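You operate a simulated robot arm through the tools that you are given. There is no shell and no other tool.

Carry out the task below with a simulated robot arm. There is one attempt and no reset: what you move stays moved.

JOB
Put things in order on the quilt. At the end: the black basin plug stands on top of the green paperweight; the yellow honey jar stands where the grey cloth stood; the teal travel bottle (marked "SHAMPOO") from the quilt is on the cream coaster; the grey cloth is on the silver tray; whatever was shut is shut again. Leave all else as you found it, and nothing knocked over.

Only the result counts: the job must be done as asked and must still hold three seconds after the hand-in. Knocking over, shifting, dropping, spilling or breaking anything else fails it. Flat cloth is picked up by pressing the open fingertips on it (5 to 10 N) and closing them slowly along it; thin cloth reads only 2 to 8 mm in the jaws.

ROBOT AND FRAMES
A 5-joint arm with a two-finger parallel gripper, fixed in place. Base frame: the origin is at the foot of the arm, x ahead of it, y to its left, z up; the work surface is at about z = 0. Units: m, degrees, N and s.
With the tool pointing down near the work surface it reaches from about 0.26 to 0.6 m from the base axis. Its first joint turns from -66.0 to 66.0 degrees. The tool tilts only in the upright plane through the base axis and itself; it spins freely about its own axis. Payload 1.57 kg.
The tool frame sits at the grasp point between the pads (the TCP): z along the fingers, y along the line on which they close. The tips reach 0.03 m beyond it. The gripper opens to 0.08 m. The fingers are 0.017 m wide and 0.012 m thick; the gripper's body (0.04 by 0.082 m) begins 0.08 m behind the TCP.
Orientation is told as [roll, pitch, yaw] about the base's x, y, z axes, in that order, counted from this pose: with the fingers straight down and closing along the base's y, the tool's x points along the base's -x, its y along +y and its z along -z.

CONTROLS
- The arm moves only by the tool step_arm. Its argument "rows" is a list of rows, each a list of 7 numbers: the shift along the tool's x, y, z in m, then the turn, a rotation vector about the tool's x, y, z in degrees, then the opening, from 0 (shut) to 1 (fully open). In form: [[x, y, z, rx, ry, rz, gripper], ...]. A call has 1 to 20 rows; each row is the pose to reach, as a shift and turn from the pose commanded when the call began, along the tool's axes at that moment. Each row takes 0.2 s and may step no farther than 0.05 m and 8.6 degrees from the row before; otherwise, or with a gripper value out of range, the whole call is refused. Where a pose cannot be reached the arm comes as near as it can. A force on the tool above 40 N (or 10 N above the force at the start of the call, whichever is more), or a blocked arm, ends the call early, and 0.2 s more pass. The fingers move at their own pace (about 0.153 m/s each) and stop on an object; they squeeze with about 36 N. The grip force told is the motor's: it shows also when the fingers shut on nothing. Time passes only in rows, and 0.2 s behind the last, so rows that repeat a pose let the fingers close. The reply holds the time, the measured pose of the TCP, the force on the tool along the base axes, the opening and the grip force, in the units named above and with some noise, with the torque about the TCP (base axes, N m) and any sound that the robot's microphone picked up, and new pictures: "views" is both (left out), scene, wrist or none.
- Cameras (640 x 400 px; columns grow to the right, rows downward): "scene" is fixed at [0.0427, 0.3995, 0.5209]; the picture's right is [-0.68, -0.73, 0.00], its down [-0.43, 0.41, -0.80] and it looks along [0.58, -0.55, -0.60] (base axes); focal length 238 px, centre (320, 200). "wrist" rides on the gripper at [0.072, -0.007, -0.122] in the tool frame; the picture's right is [0.09, 1.00, 0.00], its down [-0.84, 0.08, -0.54] and it looks along [-0.54, 0.05, 0.84] (tool axes); focal length 238 px, centre (320, 200). There is no depth. A picture from a camera that has moved, and an enlarged one, comes with that camera's place and axes in the base frame and with its lens.
- close_up(camera, box): a new picture of the part [left, top, right, bottom] of that camera's present view, enlarged. No time passes.
- close_job(): hands the job in; it is judged then, once.

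Places have to be worked out from the pictures, the camera data and where the tool is seen. Open the gripper and draw the arm clear of the work before you hand the job in, unless the task says otherwise.

The tools are called as name(argument=value, ...) on one line, values as JSON. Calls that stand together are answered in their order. step_arm: Moves the arm, as the interface text tells. Its arguments: {"type":"object","properties":{"rows":{"type":"array"},"views":{"type":"string","enum":["both","scene","wrist","none"]}},"required":["rows"]} The other tools are called the same way: close_up (camera, box) takes an enlarged picture of a part of a camera's view; close_job () hands the job in.

At the start:

```text
time: 0.0
position: [0.3453, 0.2092, 0.3494]
ee_rot: [0.0, -0.1, 0.0]
contact_force: [-0.9, 0.2, 0.9]
wrist_torque: [0.04, 0.02, -0.02]
gripper_width: 0.0797
grip_force: 0.1
```

scene: 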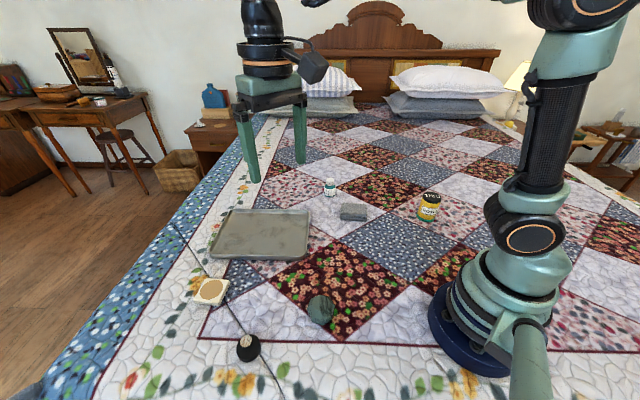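
wrist: 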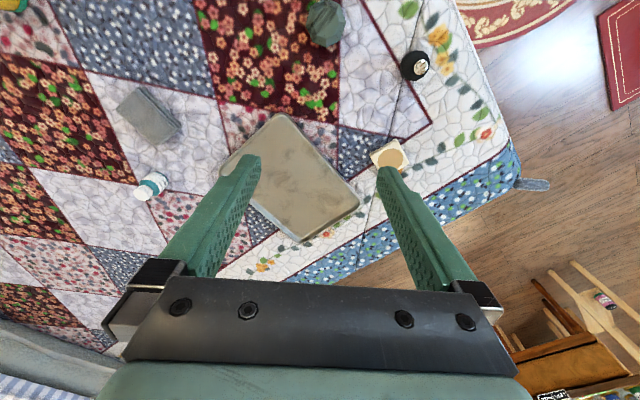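

I'll begin by looking closely at the objects on the quilt before moving anything.

close_up(camera="scene", box=[170, 160, 470, 370])

close_up(camera="wrist", box=[80, 0, 480, 250])

close_up(camera="scene", box=[300, 160, 460, 260])

close_up(camera="scene", box=[180, 260, 340, 370])

```text
1.90 times, centred on (320, 265) of scene
camera zoom: at [0.0427, 0.3995, 0.5209], right [-0.68, -0.73, 0.0], down [-0.43, 0.41, -0.8], along [0.58, -0.55, -0.6], focal length 453 px, centre (320, 76)
```

zoom: 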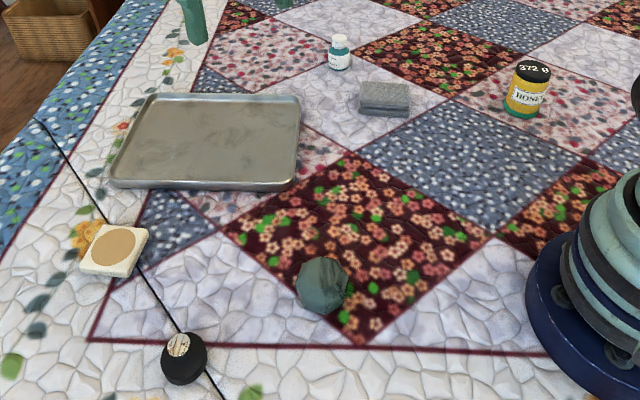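

```text
1.60 times, centred on (280, 125) of wrist
camera zoom: at [0.2729, 0.2023, 0.4707], right [-0.09, 1.0, 0.0], down [0.84, 0.08, 0.54], along [0.54, 0.05, -0.84], focal length 381 px, centre (384, 320)
```

zoom: 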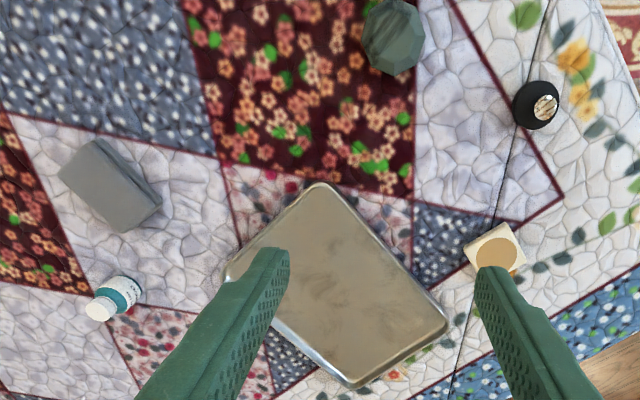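

```text
4.00 times, centred on (380, 210) of scene
camera zoom: at [0.0427, 0.3995, 0.5209], right [-0.68, -0.73, 0.0], down [-0.43, 0.41, -0.8], along [0.58, -0.55, -0.6], focal length 952 px, centre (80, 160)
```

zoom: 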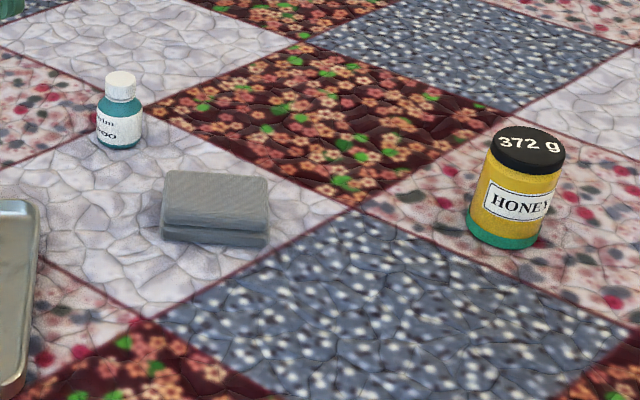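

```text
3.64 times, centred on (260, 315) of scene
camera zoom: at [0.0427, 0.3995, 0.5209], right [-0.68, -0.73, 0.0], down [-0.43, 0.41, -0.8], along [0.58, -0.55, -0.6], focal length 865 px, centre (538, -218)
```

zoom: 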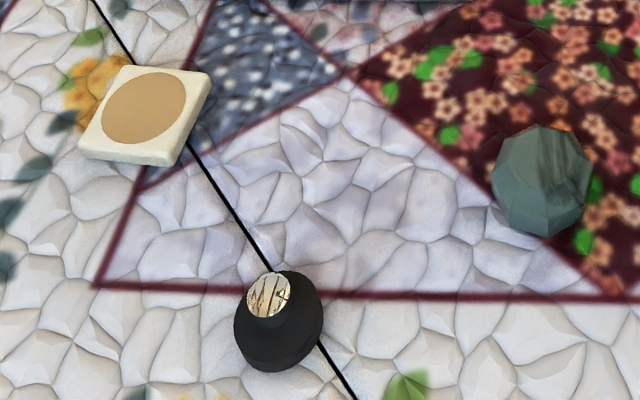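

The objects are located roughly; next I take tighter close-ups of the cloth, the plug, the paperweight and the coaster to judge their shapes and heights.

close_up(camera="scene", box=[330, 190, 380, 230])

close_up(camera="wrist", box=[100, 70, 200, 150])

close_up(camera="wrist", box=[290, 0, 450, 100])

close_up(camera="scene", box=[230, 285, 350, 365])

close_up(camera="scene", box=[0, 0, 320, 200])

```text
10.00 times, centred on (355, 210) of scene
camera zoom: at [0.0427, 0.3995, 0.5209], right [-0.68, -0.73, 0.0], down [-0.43, 0.41, -0.8], along [0.58, -0.55, -0.6], focal length 2380 px, centre (-30, 100)
```

zoom: 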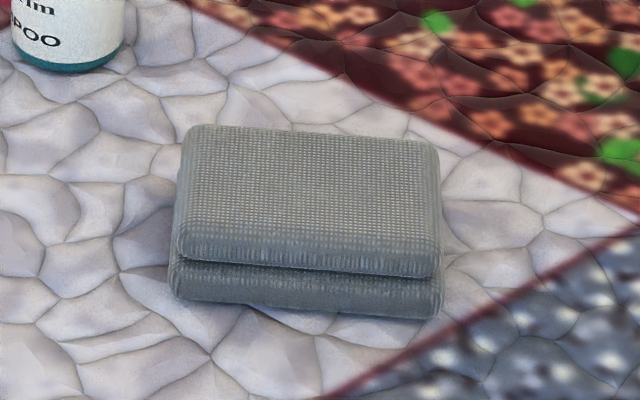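

```text
5.00 times, centred on (150, 110) of wrist
camera zoom: at [0.2729, 0.2023, 0.4707], right [-0.09, 1.0, 0.0], down [0.84, 0.08, 0.54], along [0.54, 0.05, -0.84], focal length 1192 px, centre (1170, 650)
```

zoom: 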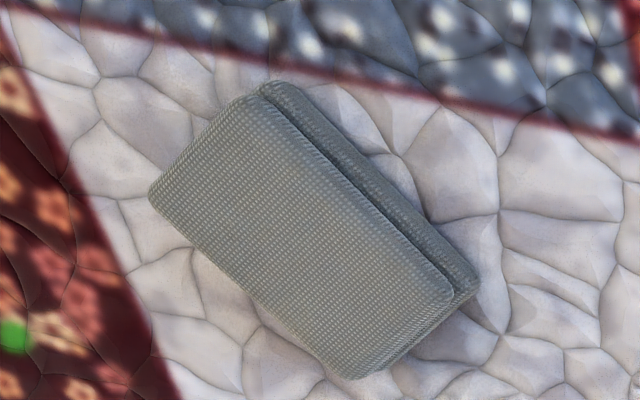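

```text
4.00 times, centred on (370, 50) of wrist
camera zoom: at [0.2729, 0.2023, 0.4707], right [-0.09, 1.0, 0.0], down [0.84, 0.08, 0.54], along [0.54, 0.05, -0.84], focal length 953 px, centre (120, 800)
```

zoom: 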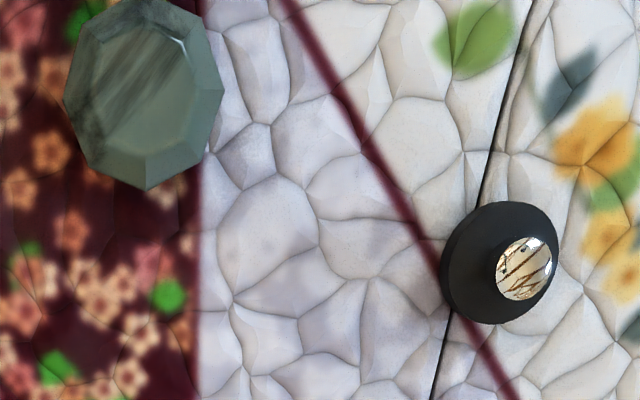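

```text
5.00 times, centred on (290, 325) of scene
camera zoom: at [0.0427, 0.3995, 0.5209], right [-0.68, -0.73, 0.0], down [-0.43, 0.41, -0.8], along [0.58, -0.55, -0.6], focal length 1190 px, centre (470, -425)
```

zoom: 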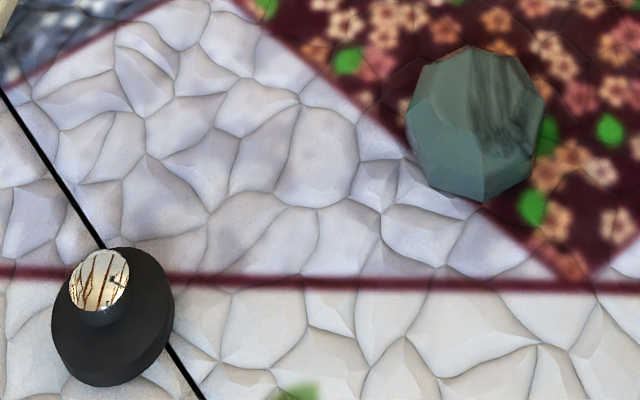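

```text
2.00 times, centred on (160, 100) of scene
camera zoom: at [0.0427, 0.3995, 0.5209], right [-0.68, -0.73, 0.0], down [-0.43, 0.41, -0.8], along [0.58, -0.55, -0.6], focal length 476 px, centre (640, 400)
```

zoom: 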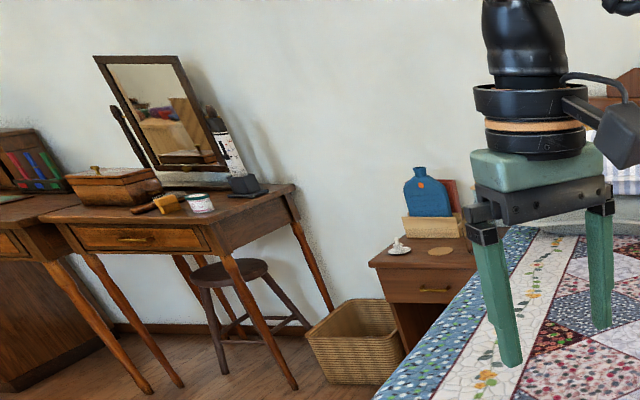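

The plug is a disc with a knob at about (0.285, 0.363), about 4 cm tall, and the paperweight is a faceted stone at about (0.24, 0.21). I move above the plug at a safe height to see both better.

step_arm(rows=[[0.008, 0.02, 0.018, 0, 0, 0, 1], [0.016, 0.04, 0.036, 0, 0, 0, 1], [0.024, 0.06, 0.054, 0, 0, 0, 1], [0.032, 0.08, 0.072, 0, 0, 0, 1], [0.04, 0.1, 0.09, 0, 0, 0, 1], [0.048, 0.12, 0.108, 0, 0, 0, 1], [0.056, 0.14, 0.126, 0, 0, 0, 1], [0.06, 0.154, 0.15, 0, 0, 0, 1], [0.06, 0.154, 0.15, 0, 0, 0, 1]])

```text
time: 2.0
position: [0.2853, 0.3639, 0.1988]
ee_rot: [0.0, 0.0, -0.1]
contact_force: [0.2, 0.2, -0.5]
wrist_torque: [0.0, -0.05, -0.03]
gripper_width: 0.0799
grip_force: 0.0
camera wrist: at [0.213, 0.3566, 0.3204], right [-0.09, 1.0, 0.0], down [0.84, 0.08, 0.54], along [0.54, 0.05, -0.84], focal length 238 px, centre (320, 200)
```

scene: 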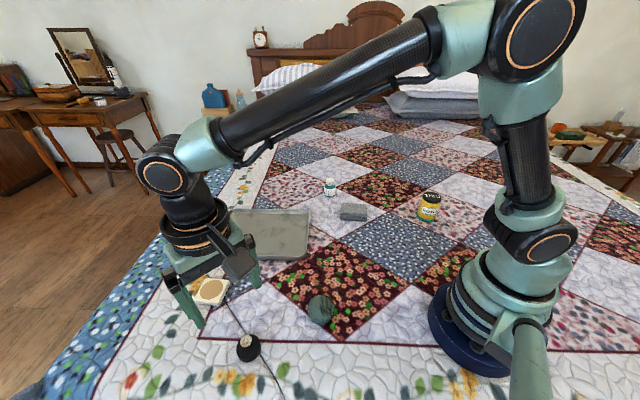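
wrist: 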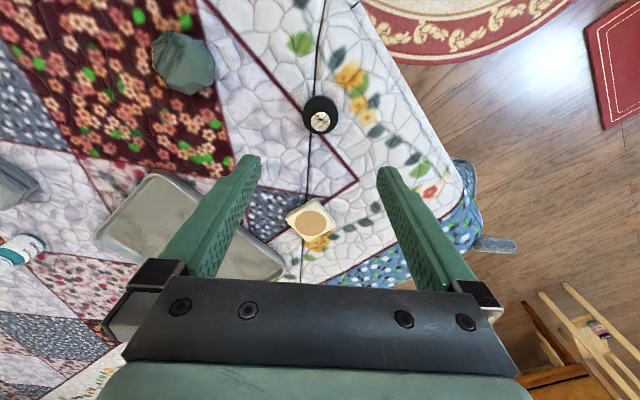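

The wrist view puts the plug right below at about (0.286, 0.363). I take enlarged views of plug and paperweight.

close_up(camera="wrist", box=[280, 80, 360, 130])

close_up(camera="wrist", box=[130, 20, 234, 100])

```text
8.00 times, centred on (320, 105) of wrist
camera zoom: at [0.213, 0.3566, 0.3204], right [-0.09, 1.0, 0.0], down [0.84, 0.08, 0.54], along [0.54, 0.05, -0.84], focal length 1907 px, centre (320, 960)
```

zoom: 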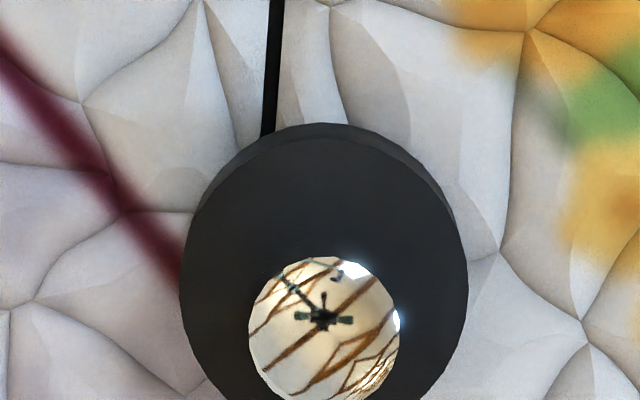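

```text
5.00 times, centred on (182, 60) of wrist
camera zoom: at [0.213, 0.3566, 0.3204], right [-0.09, 1.0, 0.0], down [0.84, 0.08, 0.54], along [0.54, 0.05, -0.84], focal length 1192 px, centre (1010, 900)
```

zoom: 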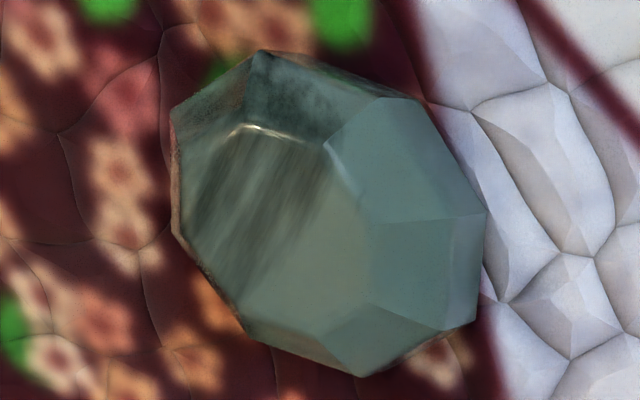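

The plug's disc is about 4.5 cm wide; the cord runs under it along x, so closing along y keeps the fingers either side of the cord. I descend with open jaws until the tips are about 8 mm above the quilt.

step_arm(rows=[[0, 0, 0.03, 0, 0, 0, 1], [0, 0, 0.06, 0, 0, 0, 1], [0, 0, 0.09, 0, 0, 0, 1], [0, 0, 0.11, 0, 0, 0, 1], [0, 0, 0.13, 0, 0, 0, 1], [0, 0, 0.145, 0, 0, 0, 1], [0, 0, 0.155, 0, 0, 0, 1], [0, 0, 0.16, 0, 0, 0, 1], [0, 0, 0.16, 0, 0, 0, 1]])

```text
time: 4.0
position: [0.2848, 0.3621, 0.0378]
ee_rot: [0.0, 0.0, 0.0]
contact_force: [0.2, 0.2, -0.4]
wrist_torque: [0.02, -0.02, 0.0]
gripper_width: 0.0801
grip_force: 0.0
camera wrist: at [0.2131, 0.3566, 0.1605], right [-0.09, 1.0, 0.0], down [0.84, 0.08, 0.54], along [0.54, 0.05, -0.84], focal length 238 px, centre (320, 200)
```

scene: 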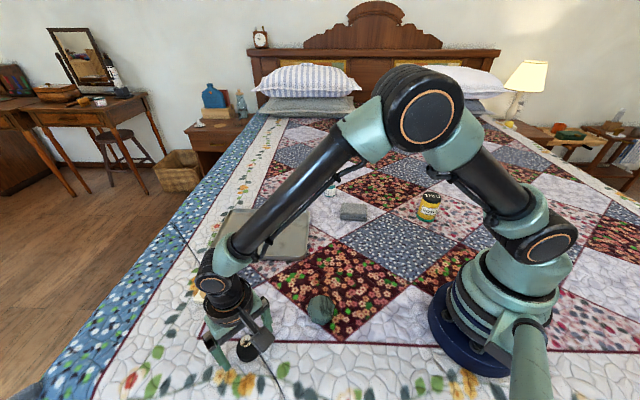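
wrist: 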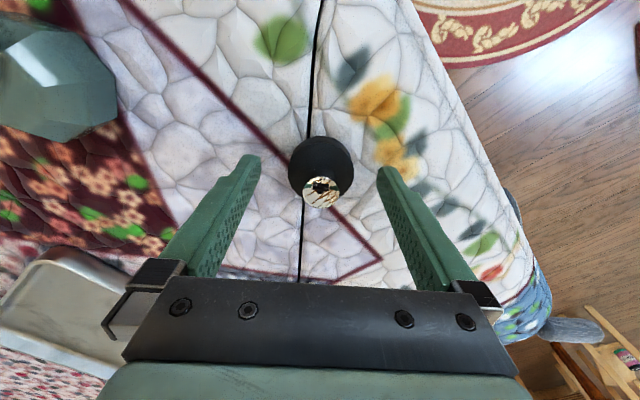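

The plug sits centred between the fingertips (disc at pixel (320,168), which matches the tip point). I close the jaws and let them settle.

step_arm(rows=[[0, 0, 0, 0, 0, 0, 0.7], [0, 0, 0, 0, 0, 0, 0.5], [0, 0, 0, 0, 0, 0, 0.4], [0, 0, 0, 0, 0, 0, 0.4]])

```text
time: 5.0
position: [0.2858, 0.3632, 0.0387]
ee_rot: [0.0, 0.0, 0.0]
contact_force: [0.7, 0.1, 0.1]
wrist_torque: [0.01, -0.03, -0.01]
gripper_width: 0.0436
grip_force: 36.0
camera wrist: at [0.213, 0.3565, 0.1607], right [-0.09, 1.0, 0.0], down [0.84, 0.08, 0.54], along [0.54, 0.05, -0.84], focal length 238 px, centre (320, 200)
```

scene: 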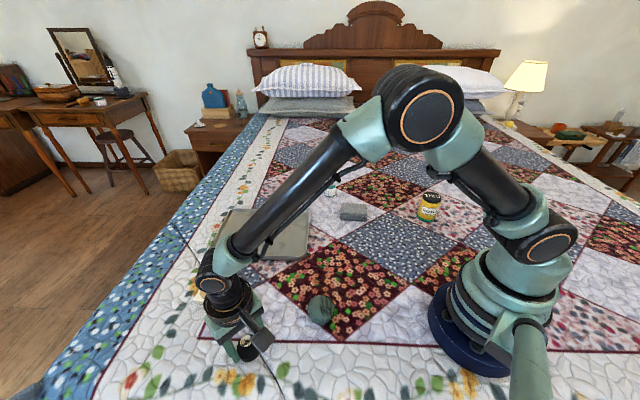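
wrist: 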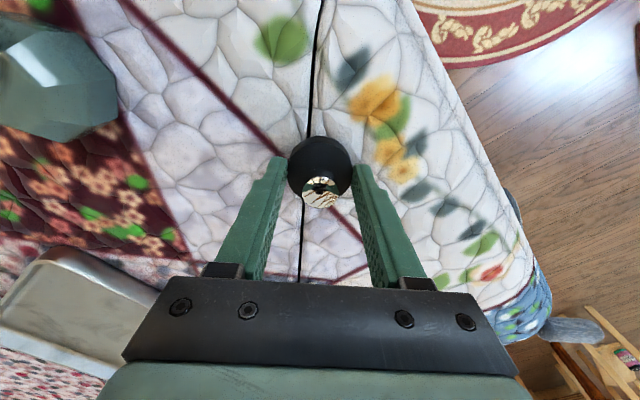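

The plug is held (width 0.0436, 36 N). I lift it straight up and check the grip.

step_arm(rows=[[0, 0, -0.01, 0, 0, 0, 0.3], [0, 0, -0.03, 0, 0, 0, 0.3], [0, 0, -0.06, 0, 0, 0, 0.3], [0, 0, -0.09, 0, 0, 0, 0.3], [0, 0, -0.12, 0, 0, 0, 0.3], [0, 0, -0.15, 0, 0, 0, 0.3], [0, 0, -0.15, 0, 0, 0, 0.3]])

```text
time: 6.6
position: [0.2849, 0.3609, 0.1887]
ee_rot: [0.0, 0.0, 0.0]
contact_force: [0.1, 0.8, 0.2]
wrist_torque: [-0.02, 0.0, 0.0]
gripper_width: 0.0435
grip_force: 36.1
camera wrist: at [0.2128, 0.355, 0.3108], right [-0.09, 1.0, 0.0], down [0.84, 0.08, 0.54], along [0.54, 0.05, -0.84], focal length 238 px, centre (320, 200)
```

scene: 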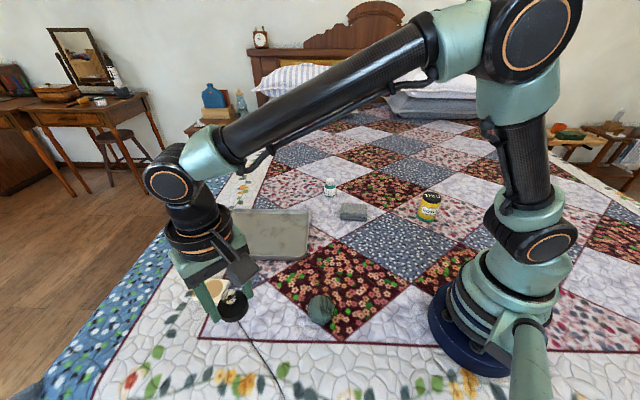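
wrist: 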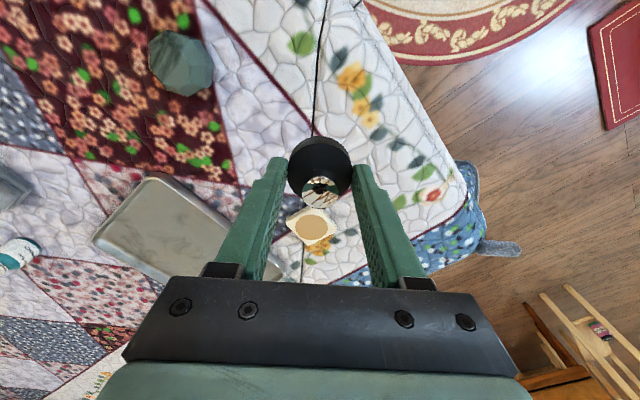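

The plug is in hand and the cord stayed put. I move so the wrist camera is directly above the paperweight, to measure its top facet before placing.

step_arm(rows=[[-0.003, -0.02, 0, 0, 0, 0, 0.3], [-0.006, -0.05, 0, 0, 0, 0, 0.3], [-0.009, -0.08, 0, 0, 0, 0, 0.3], [-0.012, -0.11, 0, 0, 0, 0, 0.3], [-0.015, -0.14, 0, 0, 0, 0, 0.3], [-0.015, -0.155, 0, 0, 0, 0, 0.3], [-0.015, -0.155, 0, 0, 0, 0, 0.3]])

close_up(camera="wrist", box=[240, 0, 400, 100])

close_up(camera="scene", box=[270, 260, 390, 340])

```text
time: 8.2
position: [0.2998, 0.2085, 0.1884]
ee_rot: [0.0, -0.1, -0.1]
contact_force: [-0.6, -0.4, -0.8]
wrist_torque: [0.0, 0.01, 0.0]
gripper_width: 0.0433
grip_force: 35.8
camera wrist: at [0.2279, 0.2015, 0.3108], right [-0.09, 1.0, 0.0], down [0.84, 0.08, 0.54], along [0.54, 0.05, -0.84], focal length 238 px, centre (320, 200)
```

scene: 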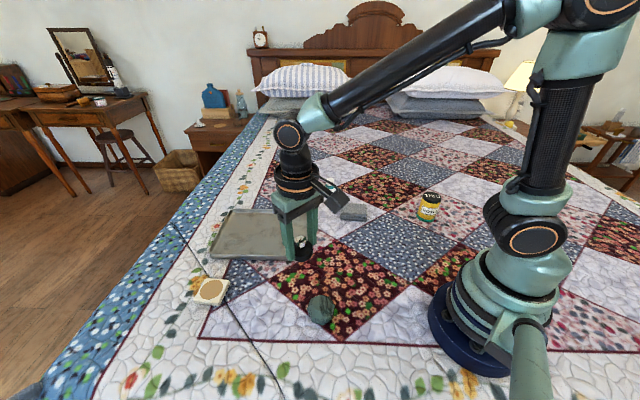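
wrist: 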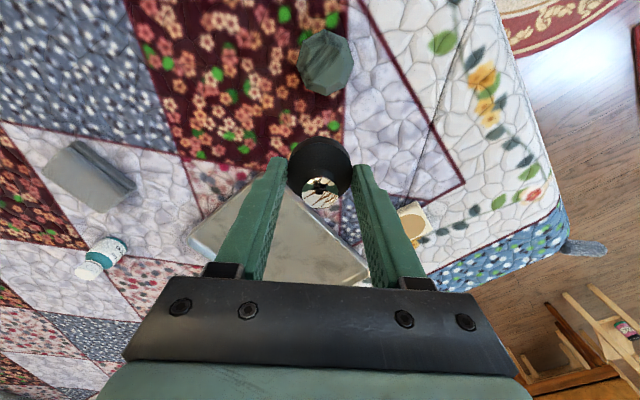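

```text
4.00 times, centred on (320, 50) of wrist
camera zoom: at [0.2279, 0.2015, 0.3108], right [-0.09, 1.0, 0.0], down [0.84, 0.08, 0.54], along [0.54, 0.05, -0.84], focal length 953 px, centre (320, 800)
```

zoom: 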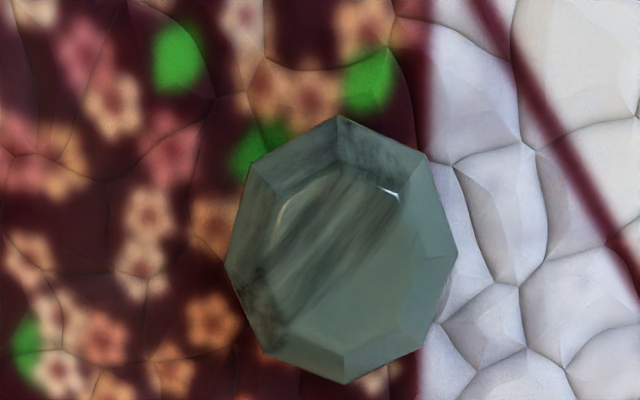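

```text
5.00 times, centred on (330, 300) of scene
camera zoom: at [0.0427, 0.3995, 0.5209], right [-0.68, -0.73, 0.0], down [-0.43, 0.41, -0.8], along [0.58, -0.55, -0.6], focal length 1190 px, centre (270, -300)
```

zoom: 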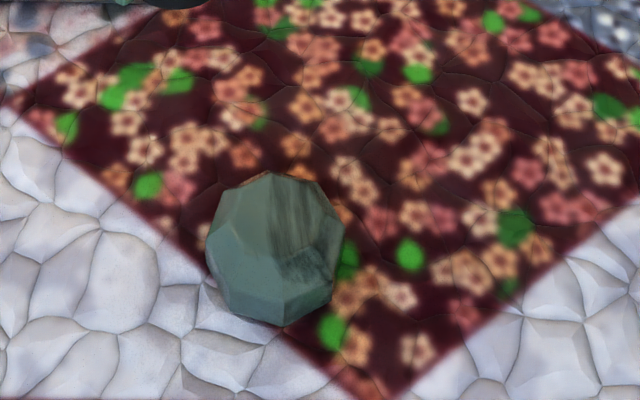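

The paperweight's flat top facet is centred at about (0.242, 0.208) and is about 3.9 cm across. I move the plug over it and come down to about 3 cm above, then compare in both views.

step_arm(rows=[[0.014, 0, 0, 0, 0, 0, 0.3], [0.028, 0, 0, 0, 0, 0, 0.3], [0.042, 0, 0.01, 0, 0, 0, 0.3], [0.056, 0, 0.03, 0, 0, 0, 0.3], [0.056, 0, 0.05, 0, 0, 0, 0.3], [0.056, 0, 0.07, 0, 0, 0, 0.3], [0.056, 0, 0.08, 0, 0, 0, 0.3], [0.056, 0, 0.08, 0, 0, 0, 0.3]])

close_up(camera="scene", box=[260, 240, 380, 340])

close_up(camera="wrist", box=[240, 80, 400, 220])

```text
time: 10.0
position: [0.2446, 0.2085, 0.1103]
ee_rot: [0.0, 0.0, 0.1]
contact_force: [-0.8, 0.2, -0.4]
wrist_torque: [0.0, 0.02, 0.01]
gripper_width: 0.0433
grip_force: 36.1
camera wrist: at [0.1721, 0.2015, 0.2307], right [-0.09, 1.0, 0.0], down [0.84, 0.08, 0.54], along [0.54, 0.05, -0.84], focal length 238 px, centre (320, 200)
```

scene: 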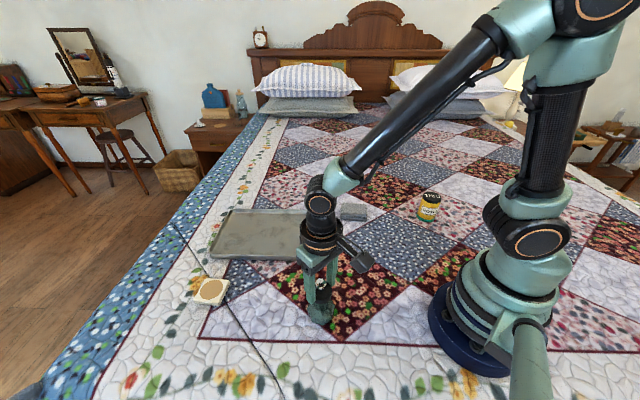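
wrist: 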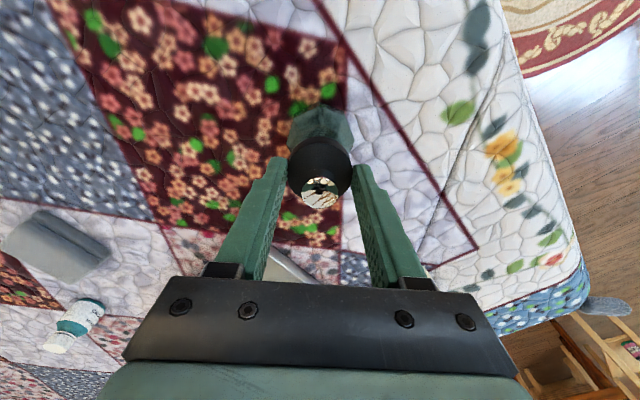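

```text
4.00 times, centred on (320, 290) of scene
camera zoom: at [0.0427, 0.3995, 0.5209], right [-0.68, -0.73, 0.0], down [-0.43, 0.41, -0.8], along [0.58, -0.55, -0.6], focal length 952 px, centre (320, -160)
```

zoom: 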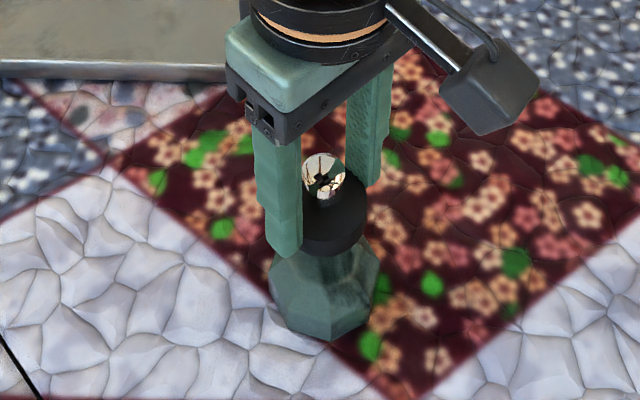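

```text
2.86 times, centred on (320, 150) of wrist
camera zoom: at [0.1721, 0.2015, 0.2307], right [-0.09, 1.0, 0.0], down [0.84, 0.08, 0.54], along [0.54, 0.05, -0.84], focal length 681 px, centre (320, 343)
```

zoom: 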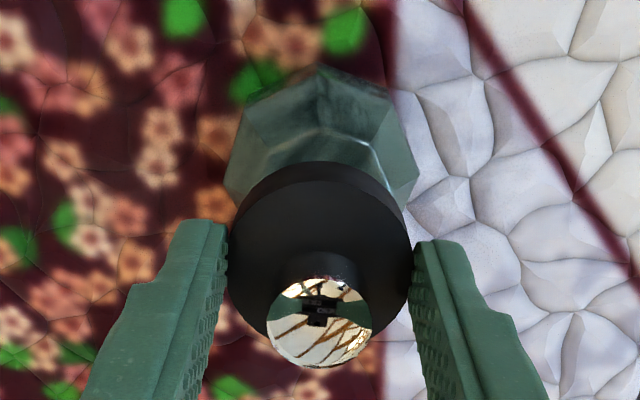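

The plug hangs centred over the paperweight. I lower another 2 cm and check force and gap.

step_arm(rows=[[0, 0, 0.01, 0, 0, 0, 0.3], [0, 0, 0.02, 0, 0, 0, 0.3], [0, 0, 0.025, 0, 0, 0, 0.3], [0, 0, 0.025, 0, 0, 0, 0.3]])

close_up(camera="scene", box=[280, 260, 360, 340])

```text
time: 11.0
position: [0.2432, 0.2075, 0.0837]
ee_rot: [0.0, 0.0, 0.1]
contact_force: [0.7, 0.1, -0.1]
wrist_torque: [-0.01, -0.02, 0.0]
gripper_width: 0.0435
grip_force: 36.0
camera wrist: at [0.1719, 0.201, 0.2056], right [-0.09, 1.0, 0.0], down [0.84, 0.08, 0.54], along [0.54, 0.05, -0.84], focal length 238 px, centre (320, 200)
```

scene: 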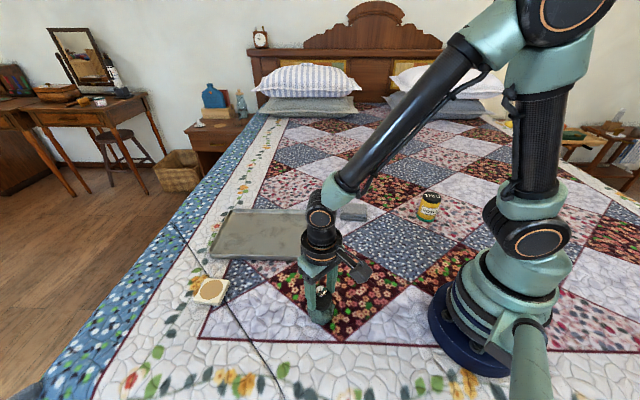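
wrist: 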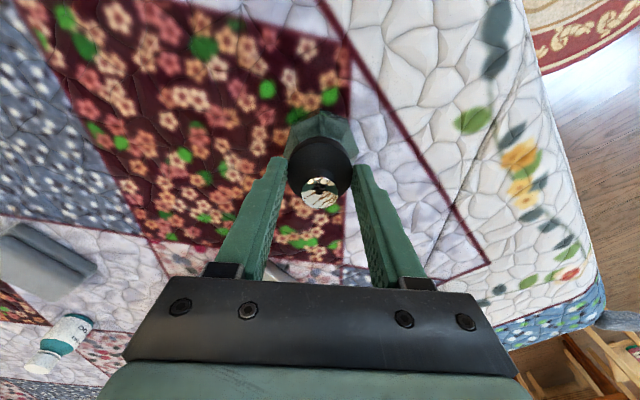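

```text
5.00 times, centred on (320, 300) of scene
camera zoom: at [0.0427, 0.3995, 0.5209], right [-0.68, -0.73, 0.0], down [-0.43, 0.41, -0.8], along [0.58, -0.55, -0.6], focal length 1190 px, centre (320, -300)
```

zoom: 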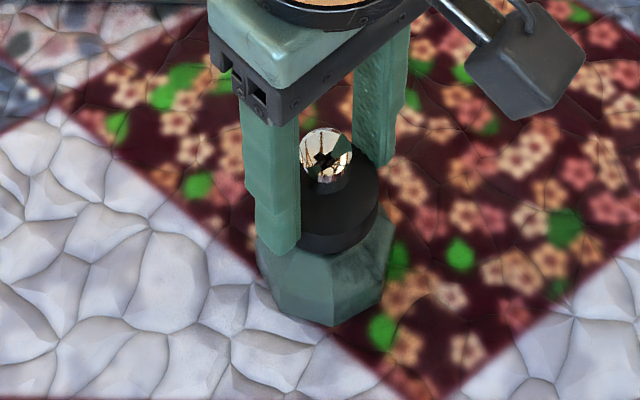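

No contact yet (forces within noise). I lower in small steps and watch the force.

step_arm(rows=[[0, 0, 0.003, 0, 0, 0, 0.3], [0, 0, 0.005, 0, 0, 0, 0.3], [0, 0, 0.005, 0, 0, 0, 0.3]], views="none")

```text
time: 11.8
position: [0.2445, 0.2079, 0.0792]
ee_rot: [0.0, 0.0, -0.1]
contact_force: [-0.7, 0.3, -0.7]
wrist_torque: [-0.02, -0.01, -0.03]
gripper_width: 0.0432
grip_force: 36.1
```

The force is still only noise, so I go down a further 4 mm.

step_arm(rows=[[0, 0, 0.002, 0, 0, 0, 0.3], [0, 0, 0.004, 0, 0, 0, 0.3], [0, 0, 0.004, 0, 0, 0, 0.3]], views="scene")

close_up(camera="scene", box=[280, 260, 360, 340])

```text
time: 12.3
position: [0.2444, 0.2079, 0.078]
ee_rot: [0.0, 0.0, -0.1]
contact_force: [-2.4, -3.6, 9.6]
wrist_torque: [-0.13, 0.07, -0.04]
gripper_width: 0.0432
grip_force: 35.8
stopped in row 2: the force on the tool passed its limit at 50 N (the readings are from after the stop); the commanded pose is now the measured one
```

scene: 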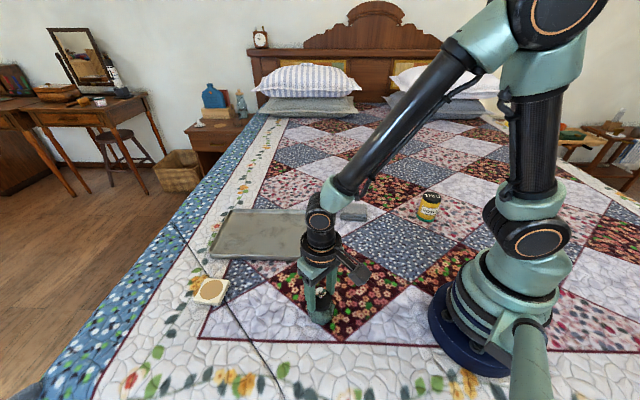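

```text
5.00 times, centred on (320, 300) of scene
camera zoom: at [0.0427, 0.3995, 0.5209], right [-0.68, -0.73, 0.0], down [-0.43, 0.41, -0.8], along [0.58, -0.55, -0.6], focal length 1190 px, centre (320, -300)
```

zoom: 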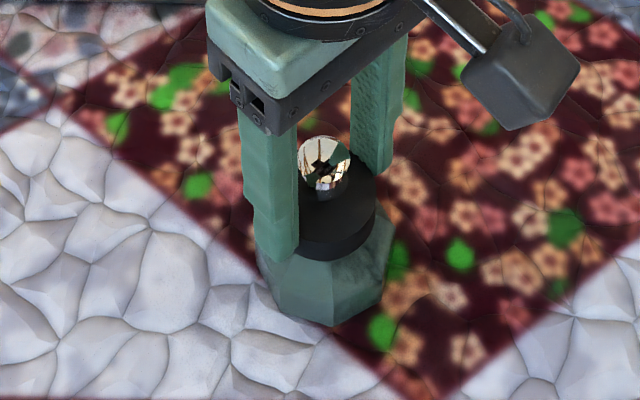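

The plug is now standing on the stone (contact at TCP z ≈ 0.078, so the stone's top is at about 0.039). I relieve the pressure by half a millimetre and open slowly.

step_arm(rows=[[0, 0, -0.0005, 0, 0, 0, 0.3], [0, 0, -0.0005, 0, 0, 0, 0.5], [0, 0, -0.0005, 0, 0, 0, 0.58], [0, 0, -0.0005, 0, 0, 0, 0.66], [0, 0, -0.0005, 0, 0, 0, 0.75], [0, 0, -0.0005, 0, 0, 0, 0.75]])

close_up(camera="scene", box=[280, 260, 360, 340])

close_up(camera="wrist", box=[240, 80, 400, 220])

```text
time: 13.7
position: [0.2448, 0.208, 0.0782]
ee_rot: [0.0, 0.0, 0.1]
contact_force: [-0.2, -0.2, -1.1]
wrist_torque: [0.02, -0.04, 0.02]
gripper_width: 0.0601
grip_force: 0.1
camera wrist: at [0.1726, 0.2016, 0.2001], right [-0.09, 1.0, 0.0], down [0.84, 0.08, 0.54], along [0.54, 0.05, -0.84], focal length 238 px, centre (320, 200)
```

scene: 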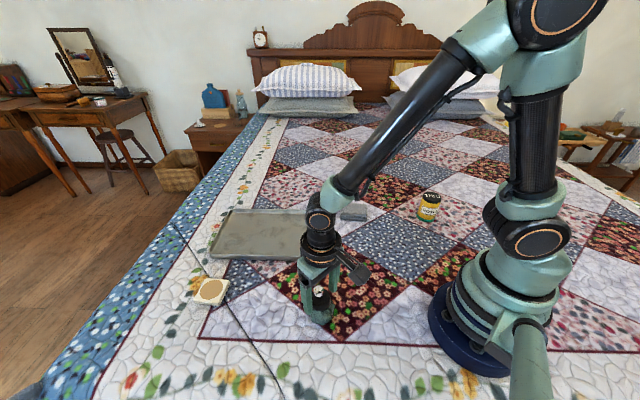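
wrist: 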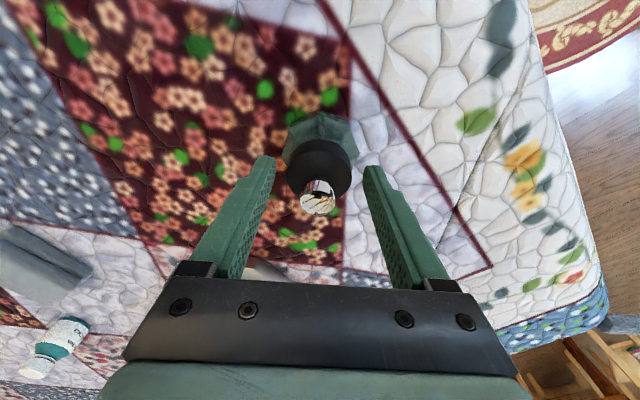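

```text
5.00 times, centred on (320, 300) of scene
camera zoom: at [0.0427, 0.3995, 0.5209], right [-0.68, -0.73, 0.0], down [-0.43, 0.41, -0.8], along [0.58, -0.55, -0.6], focal length 1190 px, centre (320, -300)
```

zoom: 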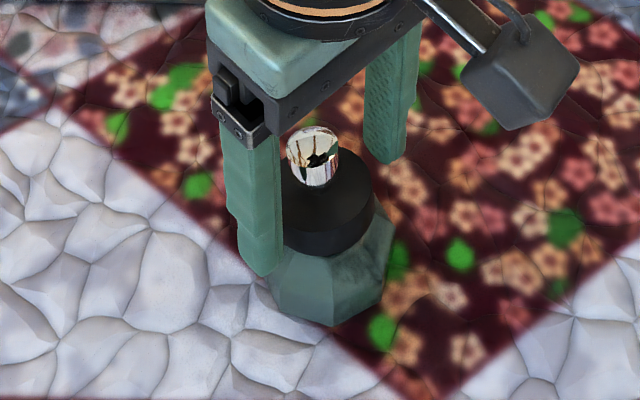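

```text
2.86 times, centred on (320, 150) of wrist
camera zoom: at [0.1726, 0.2016, 0.2001], right [-0.09, 1.0, 0.0], down [0.84, 0.08, 0.54], along [0.54, 0.05, -0.84], focal length 681 px, centre (320, 343)
```

zoom: 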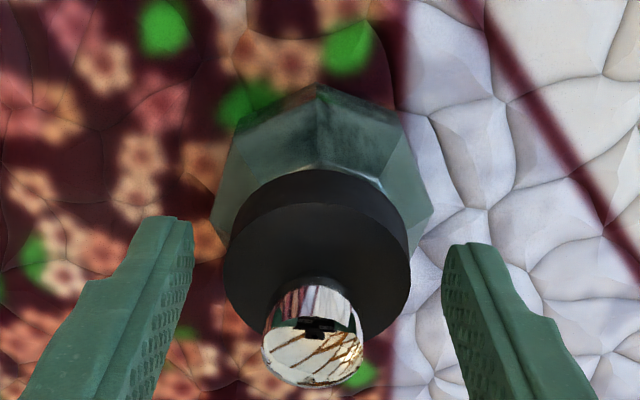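

Released, but the knob seems to lean a little compared with before. I rise straight up and take a careful look at how it stands.

step_arm(rows=[[0, 0, -0.005, 0, 0, 0, 0.85], [0, 0, -0.015, 0, 0, 0, 0.85], [0, 0, -0.03, 0, 0, 0, 0.85], [0, 0, -0.05, 0, 0, 0, 0.85], [0, 0, -0.075, 0, 0, 0, 0.85], [0, 0, -0.1, 0, 0, 0, 0.85], [0, 0, -0.1, 0, 0, 0, 0.85]])

close_up(camera="scene", box=[280, 270, 360, 330])

close_up(camera="wrist", box=[260, 60, 380, 160])

```text
time: 15.3
position: [0.2462, 0.2089, 0.1787]
ee_rot: [0.1, 0.1, 0.0]
contact_force: [0.7, 1.3, -0.4]
wrist_torque: [-0.05, -0.02, 0.0]
gripper_width: 0.0678
grip_force: 0.1
camera wrist: at [0.1732, 0.2015, 0.3003], right [-0.09, 1.0, 0.0], down [0.84, 0.08, 0.54], along [0.54, 0.05, -0.84], focal length 238 px, centre (320, 200)
```

scene: 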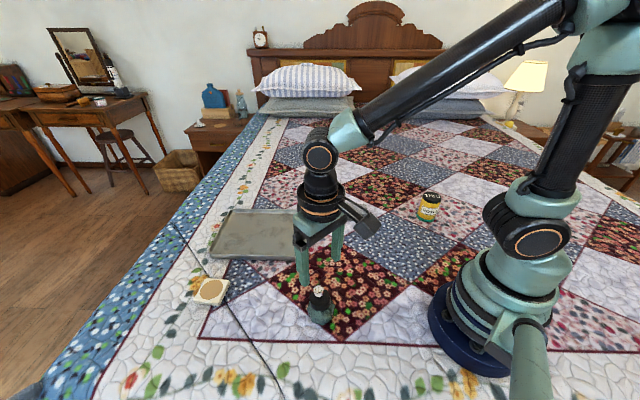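
wrist: 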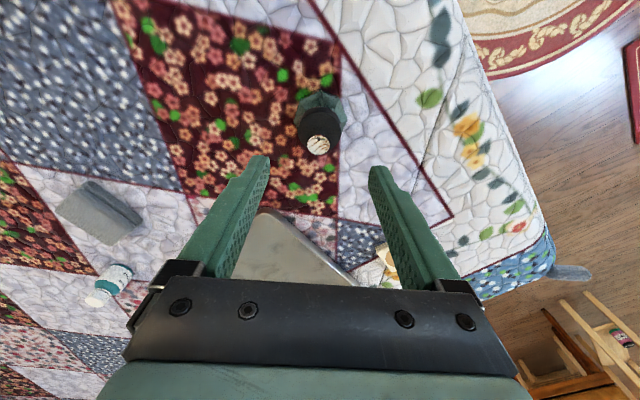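

```text
6.67 times, centred on (320, 300) of scene
camera zoom: at [0.0427, 0.3995, 0.5209], right [-0.68, -0.73, 0.0], down [-0.43, 0.41, -0.8], along [0.58, -0.55, -0.6], focal length 1586 px, centre (320, -467)
```

zoom: 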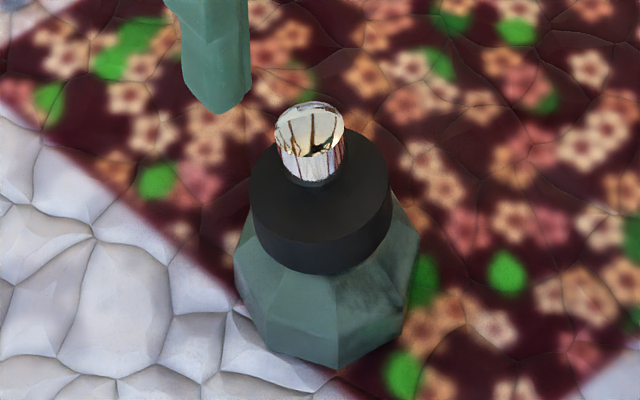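

```text
4.00 times, centred on (320, 110) of wrist
camera zoom: at [0.1732, 0.2015, 0.3003], right [-0.09, 1.0, 0.0], down [0.84, 0.08, 0.54], along [0.54, 0.05, -0.84], focal length 953 px, centre (320, 560)
```

zoom: 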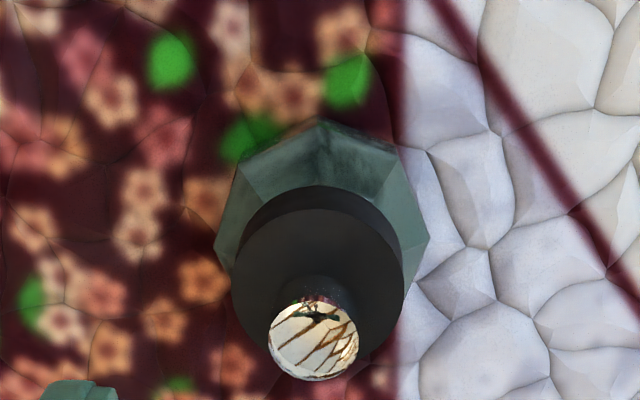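

The plug is standing and static, but both views suggest it leans a few degrees toward +x. I return to the same camera pose as before the placement to compare the stone's outline and see whether the stone or only the plug is tilted.

step_arm(rows=[[-0.014, 0, -0.01, 0, 0, 0, 0.85], [-0.028, 0, -0.01, 0, 0, 0, 0.85], [-0.042, 0, -0.01, 0, 0, 0, 0.85], [-0.0555, 0.0, -0.01, 0, 0, 0, 0.85], [-0.0555, 0.0, -0.01, 0, 0, 0, 0.85]], views="wrist")

close_up(camera="wrist", box=[240, 0, 400, 100])

close_up(camera="scene", box=[270, 260, 390, 340])

```text
time: 16.5
position: [0.3009, 0.2081, 0.188]
ee_rot: [0.0, -0.1, 0.0]
contact_force: [-0.2, -0.3, -0.6]
wrist_torque: [0.0, 0.0, 0.0]
gripper_width: 0.0679
grip_force: 0.1
camera wrist: at [0.2279, 0.2016, 0.3102], right [-0.09, 1.0, 0.0], down [0.84, 0.08, 0.54], along [0.54, 0.05, -0.84], focal length 238 px, centre (320, 200)
```

wrist: 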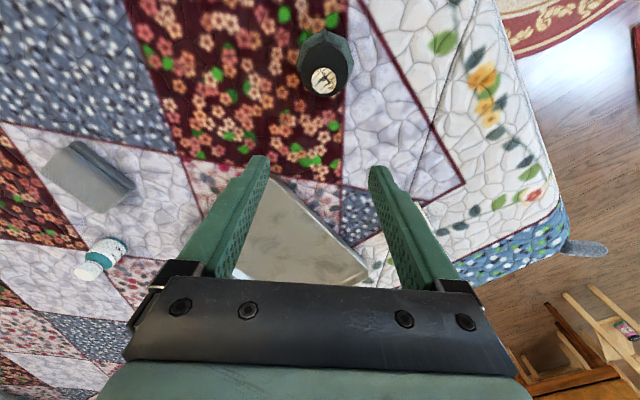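

```text
4.00 times, centred on (320, 50) of wrist
camera zoom: at [0.2279, 0.2016, 0.3102], right [-0.09, 1.0, 0.0], down [0.84, 0.08, 0.54], along [0.54, 0.05, -0.84], focal length 953 px, centre (320, 800)
```

zoom: 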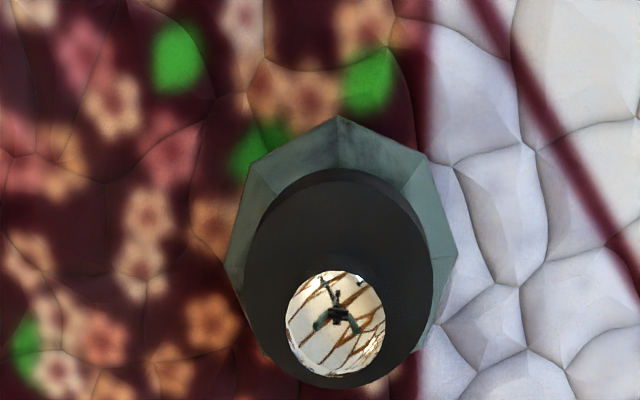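

```text
5.00 times, centred on (330, 300) of scene
camera zoom: at [0.0427, 0.3995, 0.5209], right [-0.68, -0.73, 0.0], down [-0.43, 0.41, -0.8], along [0.58, -0.55, -0.6], focal length 1190 px, centre (270, -300)
```

zoom: 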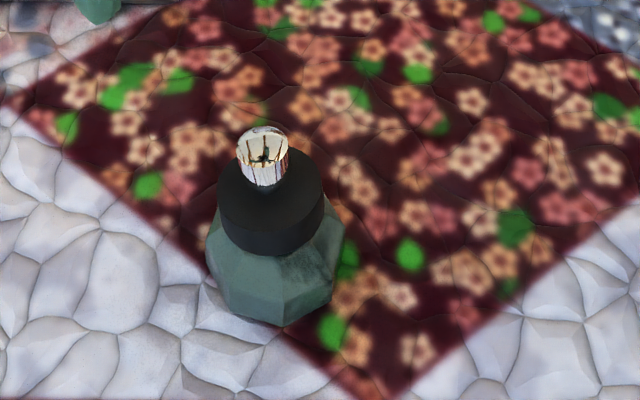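

The stone's outline is exactly where it was, so it did not move. I zoom further on the plug from above to measure its lean.

close_up(camera="wrist", box=[292, 20, 364, 105])

close_up(camera="scene", box=[300, 280, 345, 328])

```text
4.71 times, centred on (328, 62) of wrist
camera zoom: at [0.2279, 0.2016, 0.3102], right [-0.09, 1.0, 0.0], down [0.84, 0.08, 0.54], along [0.54, 0.05, -0.84], focal length 1122 px, centre (282, 847)
```

zoom: 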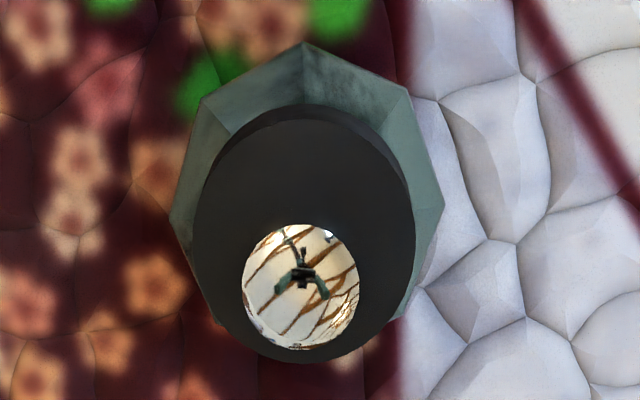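

```text
8.33 times, centred on (322, 304) of scene
camera zoom: at [0.0427, 0.3995, 0.5209], right [-0.68, -0.73, 0.0], down [-0.43, 0.41, -0.8], along [0.58, -0.55, -0.6], focal length 1983 px, centre (299, -667)
```

zoom: 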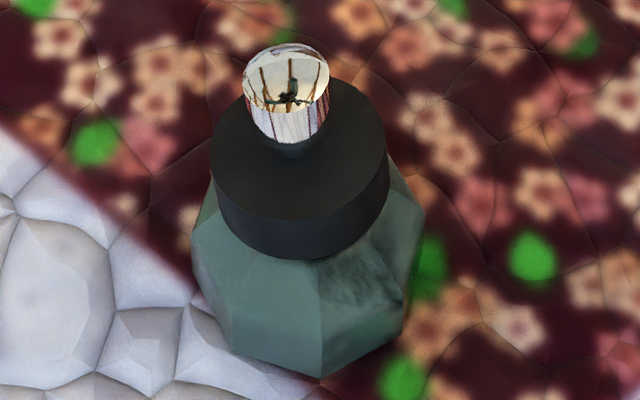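

The plug leans slightly but is static and well inside the stone's facet; I'll keep watching it over time. Next comes the shampoo bottle, judged at about (0.543, -0.127), so I travel high over to it.

step_arm(rows=[[0, 0, -0.03, 0, 0, 0, 1], [-0.02, -0.028, -0.03, 0, 0, 0, 1], [-0.04, -0.056, -0.03, 0, 0, 0, 1], [-0.06, -0.084, -0.03, 0, 0, 0, 1], [-0.08, -0.112, -0.03, 0, 0, 0, 1], [-0.1, -0.14, -0.03, 0, 0, 0, 1], [-0.12, -0.168, -0.03, 0, 0, 0, 1], [-0.14, -0.196, -0.03, 0, 0, 0, 1], [-0.16, -0.224, -0.03, 0, 0, 0, 1], [-0.18, -0.252, -0.03, 0, 0, 0, 1], [-0.2, -0.28, -0.03, 0, 0, 0, 1], [-0.22, -0.308, -0.03, 0, 0, 0, 1], [-0.24, -0.335, -0.03, 0, 0, 0, 1], [-0.24, -0.335, -0.03, 0, 0, 0, 1]])

close_up(camera="scene", box=[280, 270, 360, 330])

close_up(camera="wrist", box=[240, 60, 400, 160])

```text
time: 19.5
position: [0.5407, -0.1274, 0.2188]
ee_rot: [-0.1, 0.1, 0.0]
contact_force: [-0.3, -0.1, 0.2]
wrist_torque: [-0.02, -0.02, -0.03]
gripper_width: 0.0801
grip_force: 0.0
camera wrist: at [0.4681, -0.1345, 0.3404], right [-0.09, 1.0, 0.0], down [0.84, 0.08, 0.54], along [0.54, 0.05, -0.84], focal length 238 px, centre (320, 200)
```

scene: 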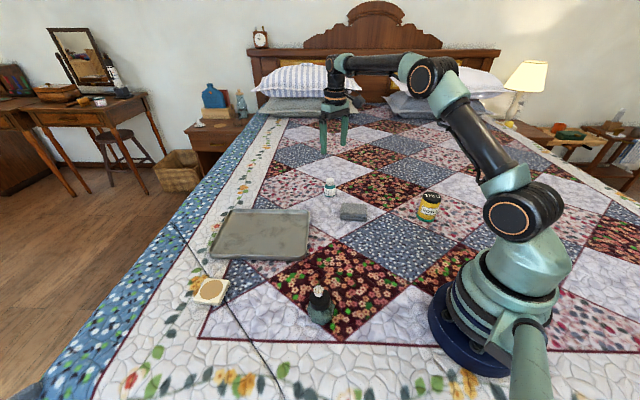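
wrist: 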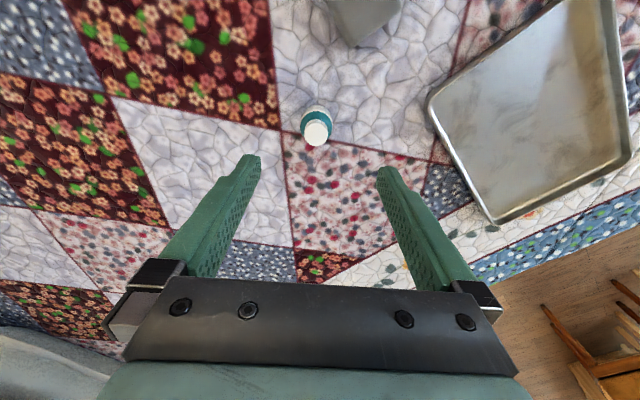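

```text
6.67 times, centred on (320, 300) of scene
camera zoom: at [0.0427, 0.3995, 0.5209], right [-0.68, -0.73, 0.0], down [-0.43, 0.41, -0.8], along [0.58, -0.55, -0.6], focal length 1586 px, centre (320, -467)
```

zoom: 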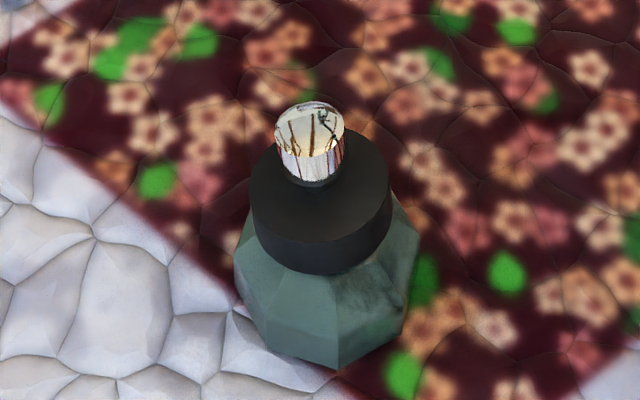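

```text
4.00 times, centred on (320, 110) of wrist
camera zoom: at [0.4681, -0.1345, 0.3404], right [-0.09, 1.0, 0.0], down [0.84, 0.08, 0.54], along [0.54, 0.05, -0.84], focal length 953 px, centre (320, 560)
```

zoom: 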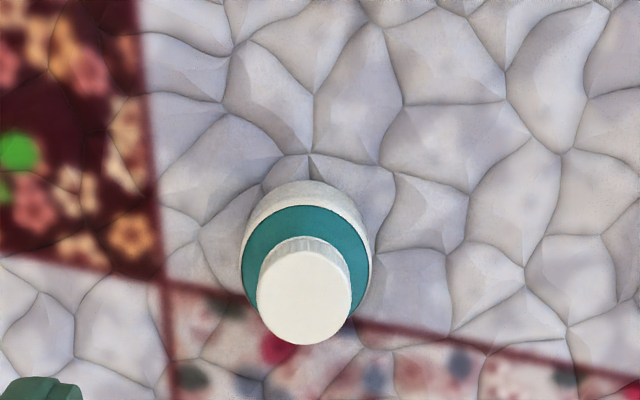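

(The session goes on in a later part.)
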